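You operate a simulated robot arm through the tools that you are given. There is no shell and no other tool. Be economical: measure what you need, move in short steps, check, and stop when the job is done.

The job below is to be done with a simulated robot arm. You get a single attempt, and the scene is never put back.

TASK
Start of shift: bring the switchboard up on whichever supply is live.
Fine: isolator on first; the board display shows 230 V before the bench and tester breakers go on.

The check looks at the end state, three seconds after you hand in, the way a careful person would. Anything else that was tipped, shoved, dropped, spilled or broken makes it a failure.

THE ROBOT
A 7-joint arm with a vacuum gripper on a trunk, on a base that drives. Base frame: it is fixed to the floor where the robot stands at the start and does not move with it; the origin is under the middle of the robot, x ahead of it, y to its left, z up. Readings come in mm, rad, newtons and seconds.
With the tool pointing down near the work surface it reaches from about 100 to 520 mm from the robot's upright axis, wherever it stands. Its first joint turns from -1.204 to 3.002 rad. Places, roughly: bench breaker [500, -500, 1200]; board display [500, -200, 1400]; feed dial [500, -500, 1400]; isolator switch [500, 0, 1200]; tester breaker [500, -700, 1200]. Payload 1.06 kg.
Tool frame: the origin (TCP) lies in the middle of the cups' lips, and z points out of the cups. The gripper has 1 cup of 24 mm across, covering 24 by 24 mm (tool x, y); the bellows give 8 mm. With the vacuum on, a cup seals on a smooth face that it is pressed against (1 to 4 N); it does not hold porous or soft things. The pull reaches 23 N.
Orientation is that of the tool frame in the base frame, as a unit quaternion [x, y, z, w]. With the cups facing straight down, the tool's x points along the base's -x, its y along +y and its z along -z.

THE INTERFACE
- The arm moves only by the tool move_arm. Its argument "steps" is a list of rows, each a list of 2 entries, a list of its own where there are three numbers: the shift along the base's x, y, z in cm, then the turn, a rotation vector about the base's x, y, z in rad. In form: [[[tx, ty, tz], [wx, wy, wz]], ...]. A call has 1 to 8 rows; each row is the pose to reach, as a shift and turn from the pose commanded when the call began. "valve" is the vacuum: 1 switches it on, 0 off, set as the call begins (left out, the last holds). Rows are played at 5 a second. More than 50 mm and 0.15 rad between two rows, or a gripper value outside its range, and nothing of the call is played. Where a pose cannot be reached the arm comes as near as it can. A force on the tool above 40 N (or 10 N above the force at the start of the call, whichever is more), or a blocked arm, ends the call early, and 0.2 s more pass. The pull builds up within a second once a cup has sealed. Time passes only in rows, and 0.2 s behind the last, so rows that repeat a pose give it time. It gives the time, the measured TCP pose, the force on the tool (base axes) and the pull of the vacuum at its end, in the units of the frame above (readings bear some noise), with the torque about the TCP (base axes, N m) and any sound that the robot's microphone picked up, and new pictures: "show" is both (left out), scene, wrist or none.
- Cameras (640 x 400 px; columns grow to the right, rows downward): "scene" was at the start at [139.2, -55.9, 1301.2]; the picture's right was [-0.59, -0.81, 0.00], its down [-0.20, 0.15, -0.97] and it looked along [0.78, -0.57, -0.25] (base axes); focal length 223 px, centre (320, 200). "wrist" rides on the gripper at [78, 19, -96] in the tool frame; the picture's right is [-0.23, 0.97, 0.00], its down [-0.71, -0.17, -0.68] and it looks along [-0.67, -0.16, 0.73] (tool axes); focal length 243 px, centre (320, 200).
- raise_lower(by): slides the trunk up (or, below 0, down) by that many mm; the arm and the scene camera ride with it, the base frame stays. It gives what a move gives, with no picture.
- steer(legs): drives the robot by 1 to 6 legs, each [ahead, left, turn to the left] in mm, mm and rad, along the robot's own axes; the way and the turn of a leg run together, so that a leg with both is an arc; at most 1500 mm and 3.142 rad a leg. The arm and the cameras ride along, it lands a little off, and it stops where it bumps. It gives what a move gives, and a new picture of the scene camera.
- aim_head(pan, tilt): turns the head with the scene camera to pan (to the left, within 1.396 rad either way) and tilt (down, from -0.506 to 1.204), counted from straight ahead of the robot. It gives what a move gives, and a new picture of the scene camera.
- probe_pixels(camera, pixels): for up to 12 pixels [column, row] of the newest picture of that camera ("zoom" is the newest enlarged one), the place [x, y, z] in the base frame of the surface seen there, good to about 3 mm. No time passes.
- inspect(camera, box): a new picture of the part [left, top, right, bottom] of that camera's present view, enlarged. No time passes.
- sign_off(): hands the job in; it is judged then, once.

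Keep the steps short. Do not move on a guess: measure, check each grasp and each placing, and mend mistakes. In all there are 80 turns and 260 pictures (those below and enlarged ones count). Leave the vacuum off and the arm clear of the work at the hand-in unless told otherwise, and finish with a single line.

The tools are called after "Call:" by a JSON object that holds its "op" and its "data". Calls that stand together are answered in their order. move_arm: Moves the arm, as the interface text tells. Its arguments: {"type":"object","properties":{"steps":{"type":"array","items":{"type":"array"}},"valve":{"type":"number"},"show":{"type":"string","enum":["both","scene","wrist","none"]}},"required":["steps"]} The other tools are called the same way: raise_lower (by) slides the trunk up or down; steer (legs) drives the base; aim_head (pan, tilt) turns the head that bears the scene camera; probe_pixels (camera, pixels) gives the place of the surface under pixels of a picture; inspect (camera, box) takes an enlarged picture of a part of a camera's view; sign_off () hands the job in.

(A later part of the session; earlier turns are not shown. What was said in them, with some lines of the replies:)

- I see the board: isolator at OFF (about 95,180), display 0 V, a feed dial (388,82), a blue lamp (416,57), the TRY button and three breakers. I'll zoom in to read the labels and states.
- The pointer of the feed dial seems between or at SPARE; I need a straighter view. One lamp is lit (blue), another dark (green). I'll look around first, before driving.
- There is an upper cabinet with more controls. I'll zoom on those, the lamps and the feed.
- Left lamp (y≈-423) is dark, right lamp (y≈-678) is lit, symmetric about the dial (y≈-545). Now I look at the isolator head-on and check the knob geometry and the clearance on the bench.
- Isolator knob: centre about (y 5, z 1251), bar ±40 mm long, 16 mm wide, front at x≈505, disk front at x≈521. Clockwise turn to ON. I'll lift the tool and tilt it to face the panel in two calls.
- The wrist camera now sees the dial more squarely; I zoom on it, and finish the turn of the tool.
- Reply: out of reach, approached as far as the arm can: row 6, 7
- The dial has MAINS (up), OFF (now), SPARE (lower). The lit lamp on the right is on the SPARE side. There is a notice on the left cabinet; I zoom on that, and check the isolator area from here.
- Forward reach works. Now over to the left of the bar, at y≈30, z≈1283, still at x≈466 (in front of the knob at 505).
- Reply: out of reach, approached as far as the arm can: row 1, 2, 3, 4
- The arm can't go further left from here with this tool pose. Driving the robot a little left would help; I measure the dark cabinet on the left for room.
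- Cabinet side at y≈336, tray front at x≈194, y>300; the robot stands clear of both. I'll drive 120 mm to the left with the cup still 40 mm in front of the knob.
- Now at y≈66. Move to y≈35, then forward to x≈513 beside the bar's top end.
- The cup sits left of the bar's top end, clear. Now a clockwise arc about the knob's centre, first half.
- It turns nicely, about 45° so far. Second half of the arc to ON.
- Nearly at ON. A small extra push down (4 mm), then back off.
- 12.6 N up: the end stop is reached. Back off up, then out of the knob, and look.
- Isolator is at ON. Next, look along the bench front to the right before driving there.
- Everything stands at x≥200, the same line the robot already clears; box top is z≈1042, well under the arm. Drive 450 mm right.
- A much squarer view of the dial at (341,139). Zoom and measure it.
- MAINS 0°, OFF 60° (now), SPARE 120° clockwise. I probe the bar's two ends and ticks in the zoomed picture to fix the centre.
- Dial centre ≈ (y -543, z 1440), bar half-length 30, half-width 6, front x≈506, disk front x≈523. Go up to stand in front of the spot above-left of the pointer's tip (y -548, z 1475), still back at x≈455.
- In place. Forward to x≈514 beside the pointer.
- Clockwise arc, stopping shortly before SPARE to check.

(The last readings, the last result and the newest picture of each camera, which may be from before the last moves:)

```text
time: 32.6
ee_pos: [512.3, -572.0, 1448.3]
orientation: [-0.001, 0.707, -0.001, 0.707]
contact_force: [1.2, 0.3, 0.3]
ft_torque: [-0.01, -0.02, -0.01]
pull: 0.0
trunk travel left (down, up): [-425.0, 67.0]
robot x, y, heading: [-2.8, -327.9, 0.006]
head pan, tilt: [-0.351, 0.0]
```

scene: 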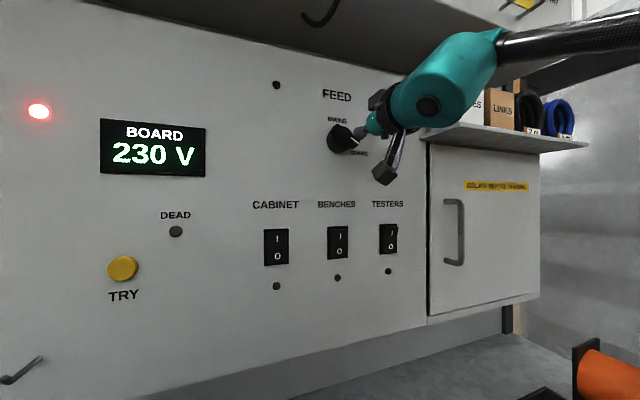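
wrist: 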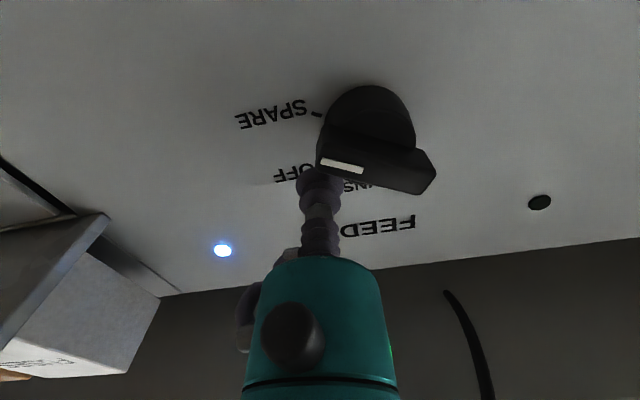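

The display reads 230 V. The last few degrees to SPARE gently, then check.

Call:
{"op": "move_arm", "data": {"steps": [[[0, -0.06, -0.24], [0, 0, 0]], [[0, -0.08, -0.4], [0, 0, 0]], [[0, -0.08, -0.4], [0, 0, 0]]]}}

Call:
{"op": "inspect", "data": {"camera": "scene", "box": [310, 100, 400, 170]}}

```text
time: 33.5
ee_pos: [513.0, -572.4, 1444.0]
orientation: [0.0, 0.707, 0.0, 0.708]
contact_force: [0.1, -0.8, 0.8]
ft_torque: [0.01, 0.0, -0.03]
pull: 0.0
trunk travel left (down, up): [-425.0, 67.0]
robot x, y, heading: [-3.8, -325.9, -0.004]
head pan, tilt: [-0.351, 0.0]
```

scene: 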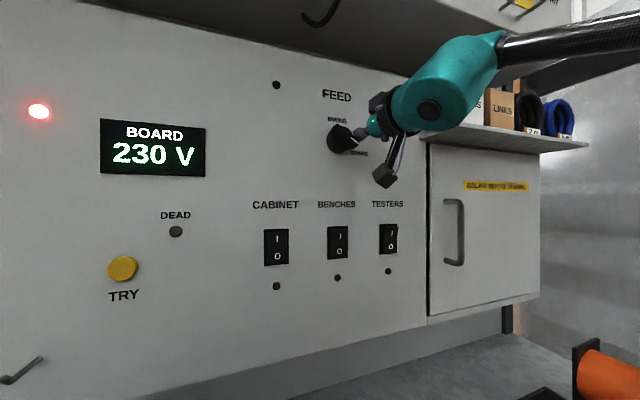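
wrist: 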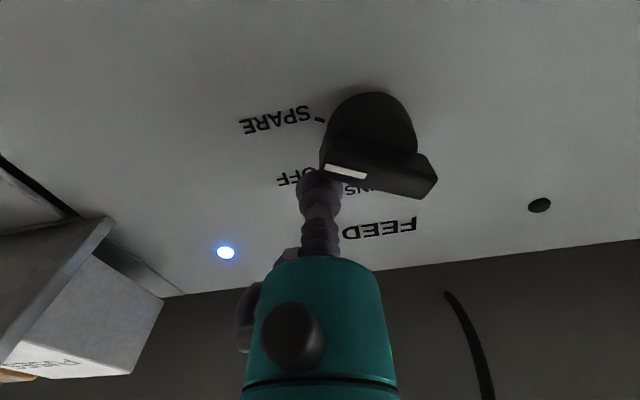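

```text
5.71 times, centred on (355, 135) of scene
```

zoom: 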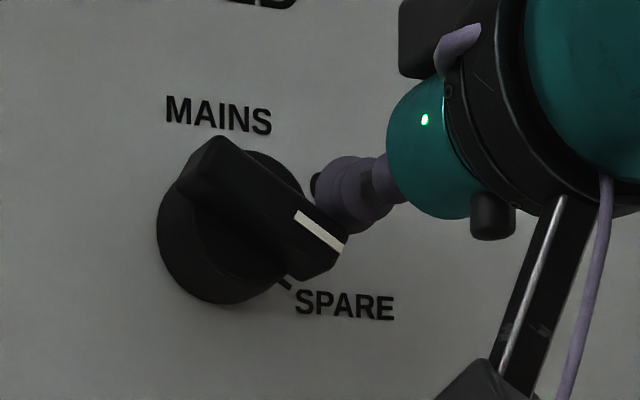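

Still light contact; push 3 mm further to feel for the stop.

Call:
{"op": "move_arm", "data": {"steps": [[[0, 0, -0.15], [0, 0, 0]], [[0, 0, -0.3], [0, 0, 0]], [[0, 0, -0.3], [0, 0, 0]]], "show": "none"}}

Call:
{"op": "inspect", "data": {"camera": "scene", "box": [310, 100, 400, 170]}}

```text
time: 34.2
ee_pos: [511.8, -571.6, 1442.6]
orientation: [0.001, 0.706, -0.001, 0.708]
contact_force: [0.2, -1.2, 10.6]
ft_torque: [0.11, 0.01, -0.03]
pull: 0.1
trunk travel left (down, up): [-425.0, 67.0]
robot x, y, heading: [-1.2, -326.4, -0.004]
head pan, tilt: [-0.351, 0.0]
```

```text
5.71 times, centred on (355, 135) of scene
```

zoom: 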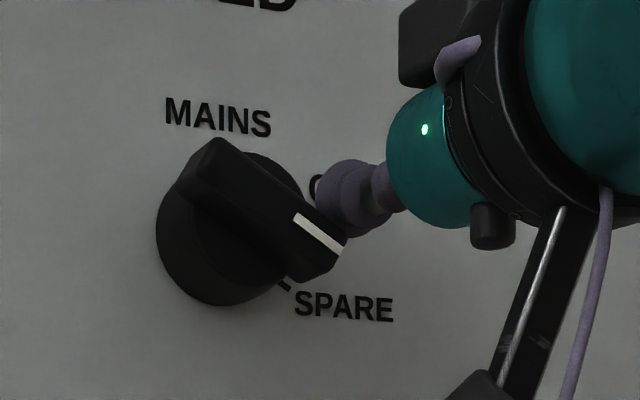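

Stop felt (10.6 N). Back off up and out, then zoom on the breakers.

Call:
{"op": "move_arm", "data": {"steps": [[[0, 0, 1.2], [0, 0, 0]], [[-3, 0, 2], [0, 0, 0]], [[-6, 0, 2], [0, 0, 0]], [[-10, 0, 2], [0, 0, 0]], [[-12, 0, 2], [0, 0, 0]]]}}

Call:
{"op": "inspect", "data": {"camera": "scene", "box": [250, 190, 410, 290]}}

Call:
{"op": "probe_pixels", "data": {"camera": "zoom", "pixels": [[100, 175], [105, 260], [350, 165], [355, 235], [550, 160], [555, 225], [350, 145], [350, 270], [312, 200], [387, 200], [338, 184], [378, 184]]}}

```text
time: 35.5
ee_pos: [392.6, -572.5, 1457.8]
orientation: [0.0, 0.707, 0.0, 0.707]
contact_force: [0.7, 0.3, 0.7]
ft_torque: [0.0, 0.0, -0.01]
pull: 0.0
trunk travel left (down, up): [-425.0, 67.0]
robot x, y, heading: [-1.8, -325.4, -0.0]
head pan, tilt: [-0.351, 0.0]
```

scene: 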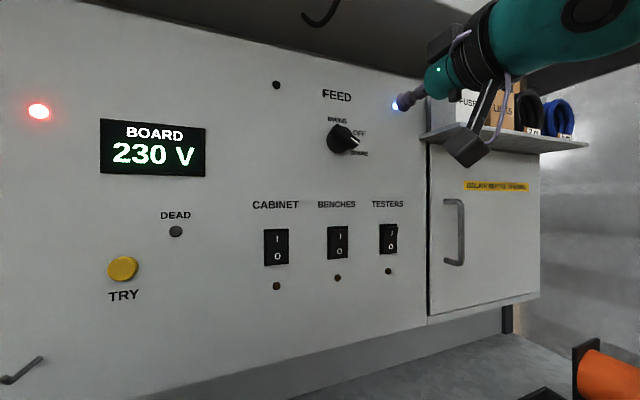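
wrist: 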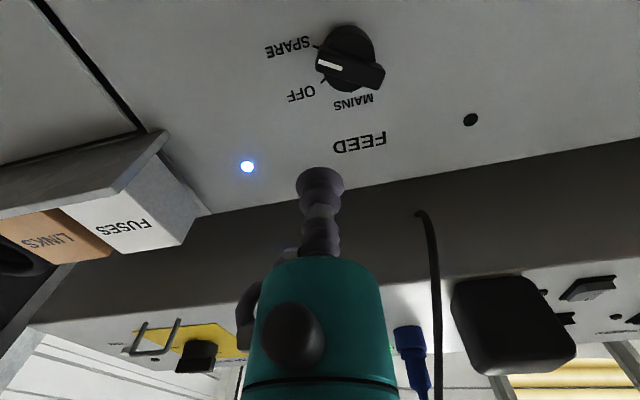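

```text
4.00 times, centred on (330, 240) of scene
```

zoom: 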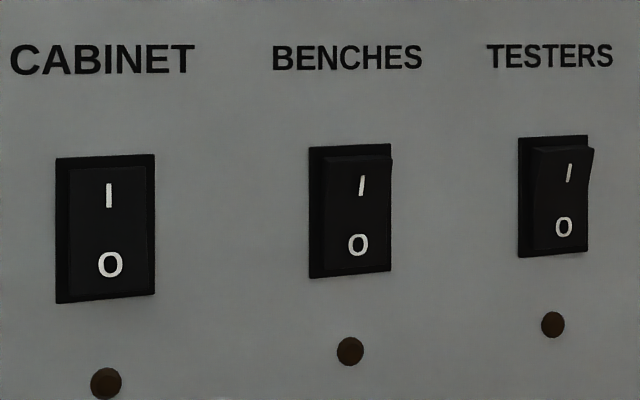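

```text
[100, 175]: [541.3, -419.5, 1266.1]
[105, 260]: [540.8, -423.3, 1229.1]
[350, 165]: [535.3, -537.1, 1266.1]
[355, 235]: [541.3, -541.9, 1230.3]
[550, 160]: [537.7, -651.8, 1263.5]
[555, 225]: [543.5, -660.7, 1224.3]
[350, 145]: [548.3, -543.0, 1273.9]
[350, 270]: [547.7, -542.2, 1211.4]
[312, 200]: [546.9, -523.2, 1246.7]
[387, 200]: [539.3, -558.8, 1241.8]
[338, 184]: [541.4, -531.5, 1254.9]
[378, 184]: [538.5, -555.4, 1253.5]
```

Dial is on SPARE, board 230 V. Check the CABINET rocker more closely for its state (I don't intend to touch it).

Call:
{"op": "inspect", "data": {"camera": "scene", "box": [255, 215, 300, 300]}}

Call:
{"op": "probe_pixels", "data": {"camera": "scene", "pixels": [[276, 233], [276, 238], [276, 244], [276, 250], [276, 256], [276, 260], [283, 234], [283, 260], [339, 232], [339, 250], [389, 229], [389, 247]]}}

```text
4.71 times, centred on (278, 258) of scene
```

zoom: 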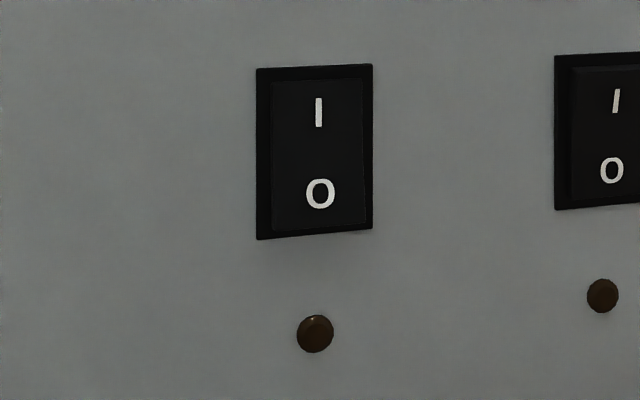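

```text
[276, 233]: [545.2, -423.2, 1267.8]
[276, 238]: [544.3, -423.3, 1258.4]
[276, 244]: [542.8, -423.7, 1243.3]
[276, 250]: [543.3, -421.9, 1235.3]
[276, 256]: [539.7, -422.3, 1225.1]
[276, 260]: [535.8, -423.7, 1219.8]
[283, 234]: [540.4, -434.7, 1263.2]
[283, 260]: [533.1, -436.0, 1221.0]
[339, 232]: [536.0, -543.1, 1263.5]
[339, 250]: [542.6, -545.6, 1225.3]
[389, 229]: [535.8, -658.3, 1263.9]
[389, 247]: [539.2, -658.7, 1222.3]
```

CABINET's lower half stands out: it is already at I, so I leave it. Now down to in front of BENCHES' top half (y -542, z 1261).

Call:
{"op": "move_arm", "data": {"steps": [[[0, 0.6, -4], [0, 0, 0]], [[0, 1.2, -8], [0, 0, 0]], [[0, 1.8, -12], [0, 0, 0]], [[0, 2.4, -16], [0, 0, 0]], [[0, 3.05, -19.7], [0, 0, 0]], [[4, 3.05, -19.7], [0, 0, 0]], [[8, 3.05, -19.7], [0, 0, 0]], [[12, 3.05, -19.7], [0, 0, 0]]]}}

```text
time: 37.2
ee_pos: [518.2, -539.7, 1265.7]
orientation: [0.0, 0.707, 0.0, 0.707]
contact_force: [-0.5, 0.8, -0.9]
ft_torque: [0.02, 0.03, 0.01]
pull: 0.1
trunk travel left (down, up): [-425.0, 67.0]
robot x, y, heading: [-2.6, -329.3, -0.003]
head pan, tilt: [-0.351, 0.0]
```

scene: 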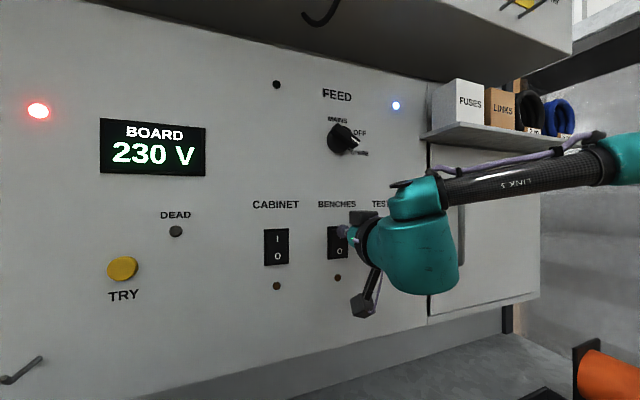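
wrist: 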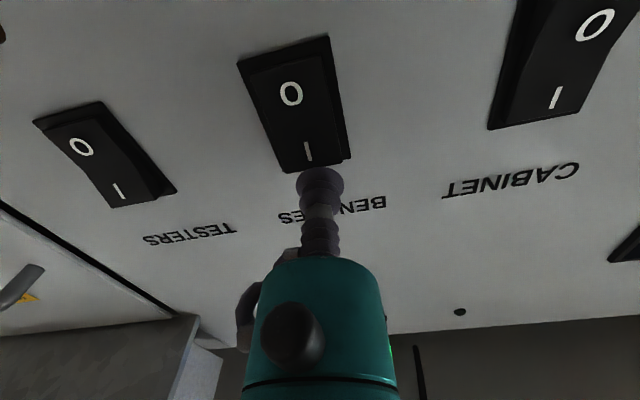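

z reads 1265.7; lower 4 mm, then press forward in small steps.

Call:
{"op": "move_arm", "data": {"steps": [[[0, -0.1, -0.4], [0, 0, 0]], [[1.2, -0.1, -0.4], [0, 0, 0]], [[1.8, -0.1, -0.4], [0, 0, 0]], [[2.2, -0.1, -0.4], [0, 0, 0]], [[2.6, -0.1, -0.4], [0, 0, 0]], [[2.9, -0.1, -0.4], [0, 0, 0]]]}}

```text
time: 38.6
ee_pos: [541.1, -541.7, 1260.4]
orientation: [0.0, 0.706, 0.0, 0.708]
contact_force: [-2.6, 0.7, 1.3]
ft_torque: [0.0, 0.06, -0.01]
pull: 0.0
trunk travel left (down, up): [-425.0, 67.0]
robot x, y, heading: [-2.5, -325.4, 0.003]
head pan, tilt: [-0.351, 0.0]
```

scene: 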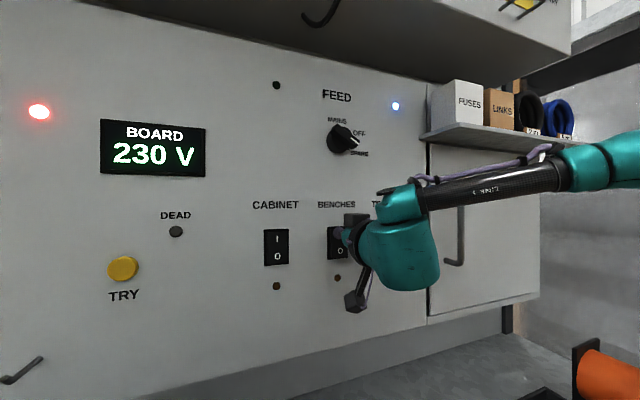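
wrist: 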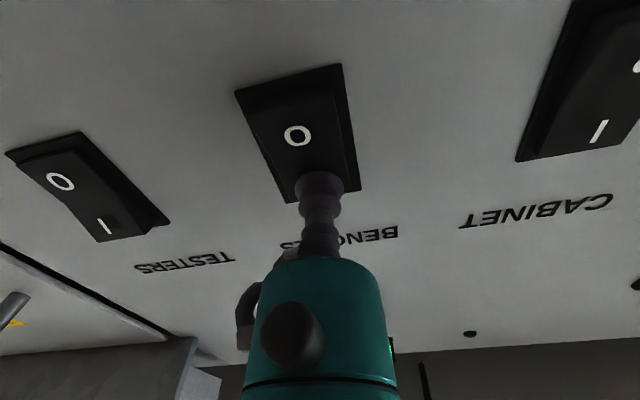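

Light contact (2.6 N), rocker not over yet. Press further.

Call:
{"op": "move_arm", "data": {"steps": [[[0.3, 0, 0], [0, 0, 0]], [[0.6, 0, 0], [0, 0, 0]], [[0.9, 0, 0], [0, 0, 0]], [[1.2, 0, 0], [0, 0, 0]], [[1.2, 0, 0], [0, 0, 0]]]}}

```text
time: 39.9
ee_pos: [548.7, -542.2, 1262.5]
orientation: [0.0, 0.705, 0.0, 0.71]
contact_force: [-23.2, -5.7, 5.2]
ft_torque: [-0.09, 0.14, 0.13]
pull: 0.1
trunk travel left (down, up): [-425.0, 67.0]
robot x, y, heading: [-3.1, -328.1, -0.001]
head pan, tilt: [-0.351, 0.0]
```

scene: 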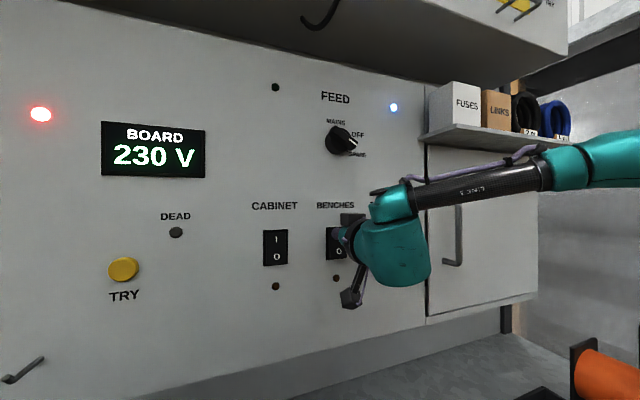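
wrist: 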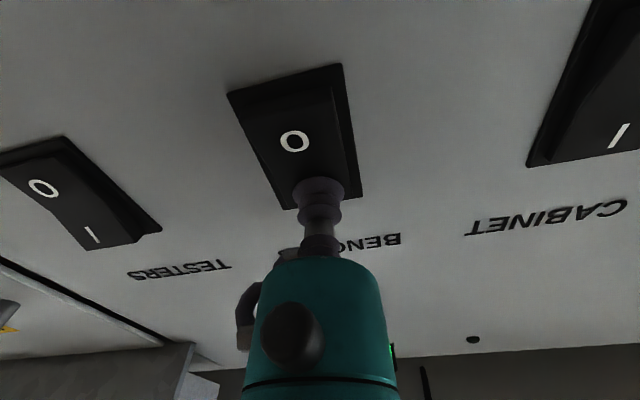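

23 N now; back off and inspect.

Call:
{"op": "move_arm", "data": {"steps": [[[-2, 0, 0], [0, 0, 0]], [[-5, 0, 0], [0, 0, 0]], [[-6, -4, 0], [0, 0, 0]], [[-6, -8, 0], [0, 0, 0]], [[-6, -11.6, 0], [0, 0, 0]]]}}

Call:
{"op": "inspect", "data": {"camera": "scene", "box": [250, 190, 410, 290]}}

Call:
{"op": "inspect", "data": {"camera": "wrist", "box": [220, 30, 640, 230]}}

```text
time: 41.0
ee_pos: [495.3, -659.0, 1259.5]
orientation: [0.0, 0.707, -0.001, 0.707]
contact_force: [-0.6, 0.1, 0.2]
ft_torque: [0.03, -0.02, -0.01]
pull: 0.2
trunk travel left (down, up): [-425.0, 67.0]
robot x, y, heading: [-1.7, -329.0, 0.001]
head pan, tilt: [-0.351, 0.0]
```

scene: 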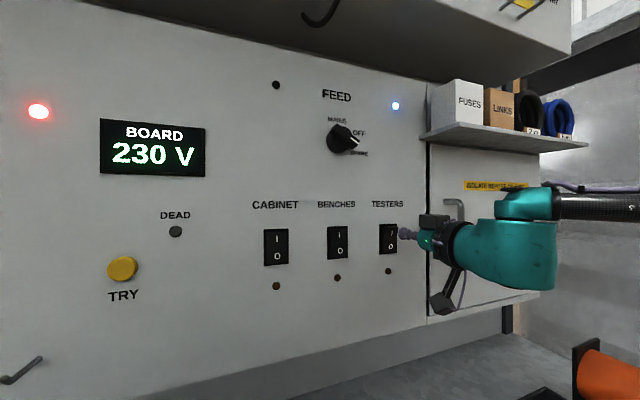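
wrist: 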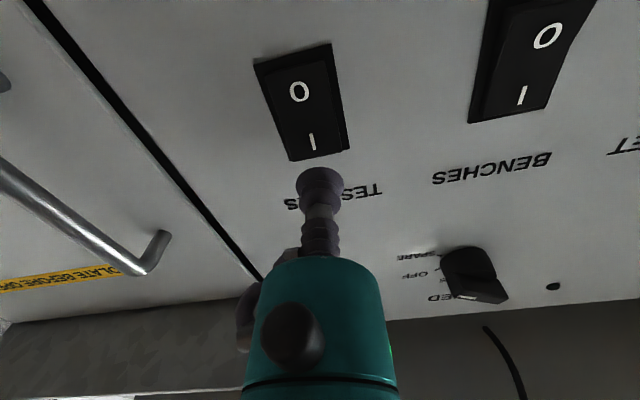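

```text
4.00 times, centred on (330, 240) of scene
```

zoom: 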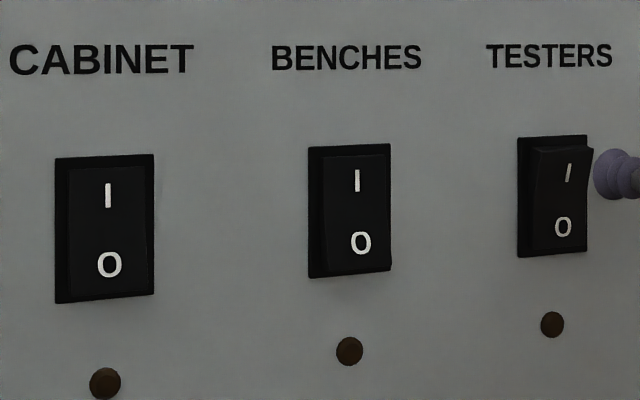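

```text
1.52 times, centred on (430, 130) of wrist
```

zoom: 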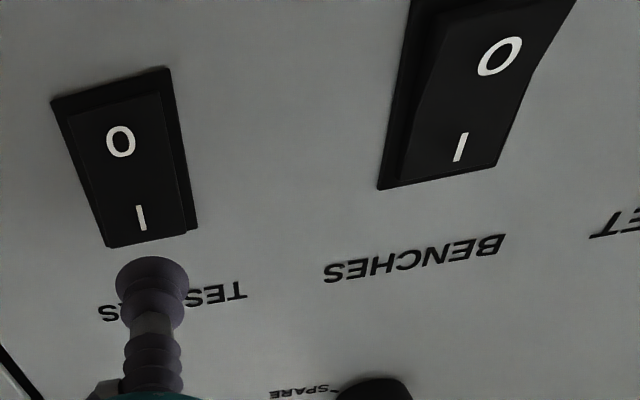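

BENCHES is at I now, matching CABINET. The cup is in front of TESTERS (y≈-658); press it the same way.

Call:
{"op": "move_arm", "data": {"steps": [[[2, 0.1, 0.1], [0, 0, 0]], [[3.5, 0.1, 0.1], [0, 0, 0]], [[4.3, 0.1, 0.1], [0, 0, 0]], [[4.8, 0.1, 0.1], [0, 0, 0]], [[5.2, 0.1, 0.1], [0, 0, 0]], [[5.6, 0.1, 0.1], [0, 0, 0]], [[5.9, 0.1, 0.1], [0, 0, 0]], [[5.9, 0.1, 0.1], [0, 0, 0]]]}}

```text
time: 42.9
ee_pos: [548.5, -657.6, 1263.2]
orientation: [0.0, 0.705, 0.001, 0.709]
contact_force: [-21.5, -0.9, 4.9]
ft_torque: [0.1, 0.18, 0.02]
pull: 0.1
trunk travel left (down, up): [-425.0, 67.0]
robot x, y, heading: [-0.3, -328.6, -0.003]
head pan, tilt: [-0.351, 0.0]
```

scene: 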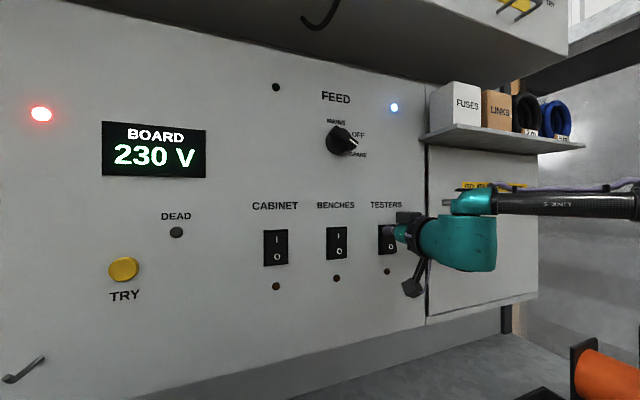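
wrist: 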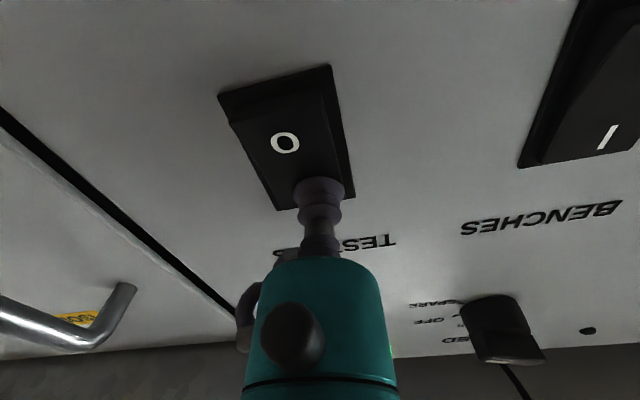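

21.5 N, as before. Back straight off well clear and check everything.

Call:
{"op": "move_arm", "data": {"steps": [[[-2, 0, 0], [0, 0, 0]], [[-6, 0, 0], [0, 0, 0]], [[-10, 0, 0], [0, 0, 0]], [[-14, 0, 0], [0, 0, 0]], [[-18, 0, 0], [0, 0, 0]]]}}

Call:
{"op": "inspect", "data": {"camera": "scene", "box": [250, 80, 430, 300]}}

Call:
{"op": "inspect", "data": {"camera": "scene", "box": [300, 190, 430, 290]}}

Call:
{"op": "aim_head", "data": {"pan": 0.5, "tilt": 0.2}}

```text
time: 44.0
ee_pos: [369.5, -656.3, 1259.4]
orientation: [0.001, 0.708, 0.001, 0.707]
contact_force: [0.3, -0.1, -0.3]
ft_torque: [0.02, 0.0, 0.0]
pull: 0.1
trunk travel left (down, up): [-425.0, 67.0]
robot x, y, heading: [0.1, -325.7, -0.002]
head pan, tilt: [-0.351, 0.0]
```

scene: 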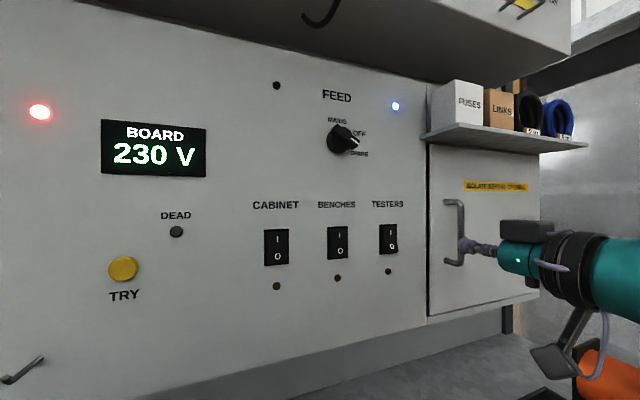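
wrist: 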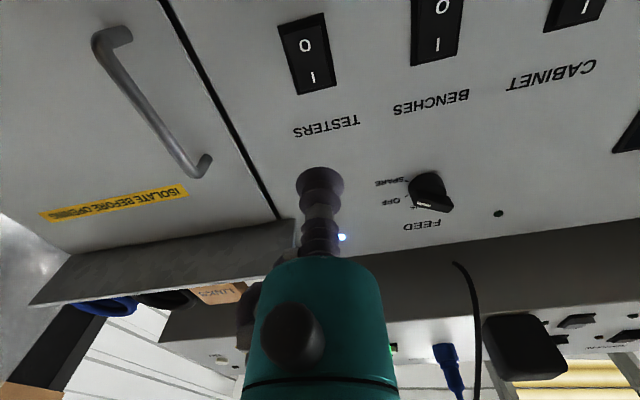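

```text
1.82 times, centred on (340, 190) of scene
```

zoom: 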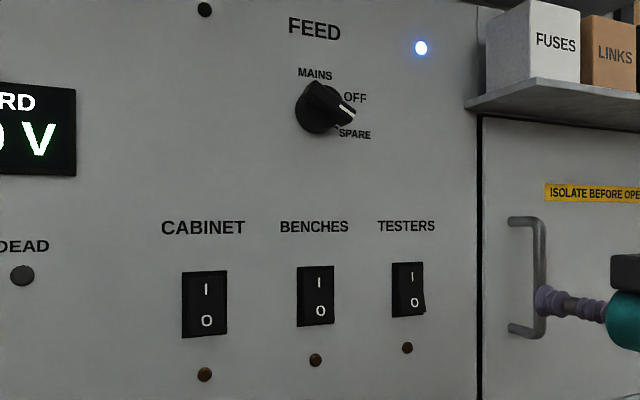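

```text
4.00 times, centred on (365, 240) of scene
```

zoom: 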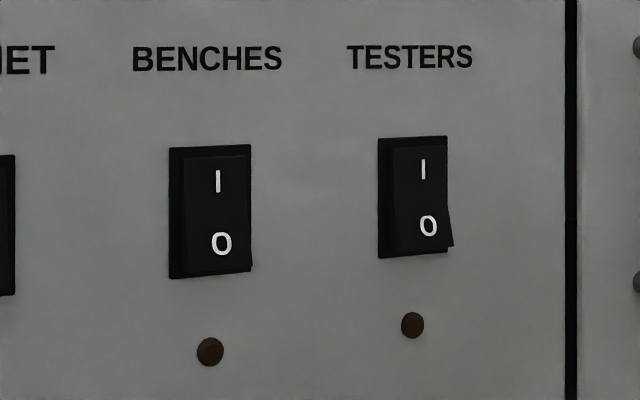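

```text
time: 45.2
ee_pos: [371.3, -656.9, 1260.1]
orientation: [0.001, 0.707, 0.0, 0.707]
contact_force: [-0.6, -0.5, -0.3]
ft_torque: [0.01, -0.01, 0.03]
pull: 0.0
trunk travel left (down, up): [-425.0, 67.0]
robot x, y, heading: [-2.2, -329.9, -0.001]
head pan, tilt: [0.499, 0.201]
```

scene: 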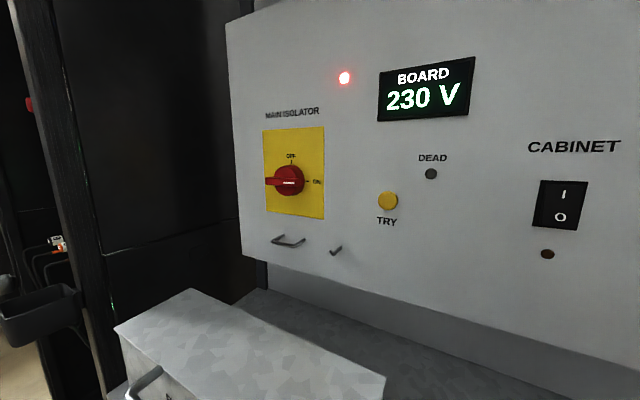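

Isolator is ON with its lamp lit, feed is on SPARE, the board shows 230 V, BENCHES and TESTERS are at I, the vacuum is off and the arm is clear. I hand in.

Call:
{"op": "sign_off", "data": {}}

```text
The job is handed in.
```

The switchboard is up on the spare supply: isolator on first, display at 230 V, then the BENCHES and TESTERS breakers on; CABINET was already on and I left it, and the small lamps under all three breakers stayed unlit.
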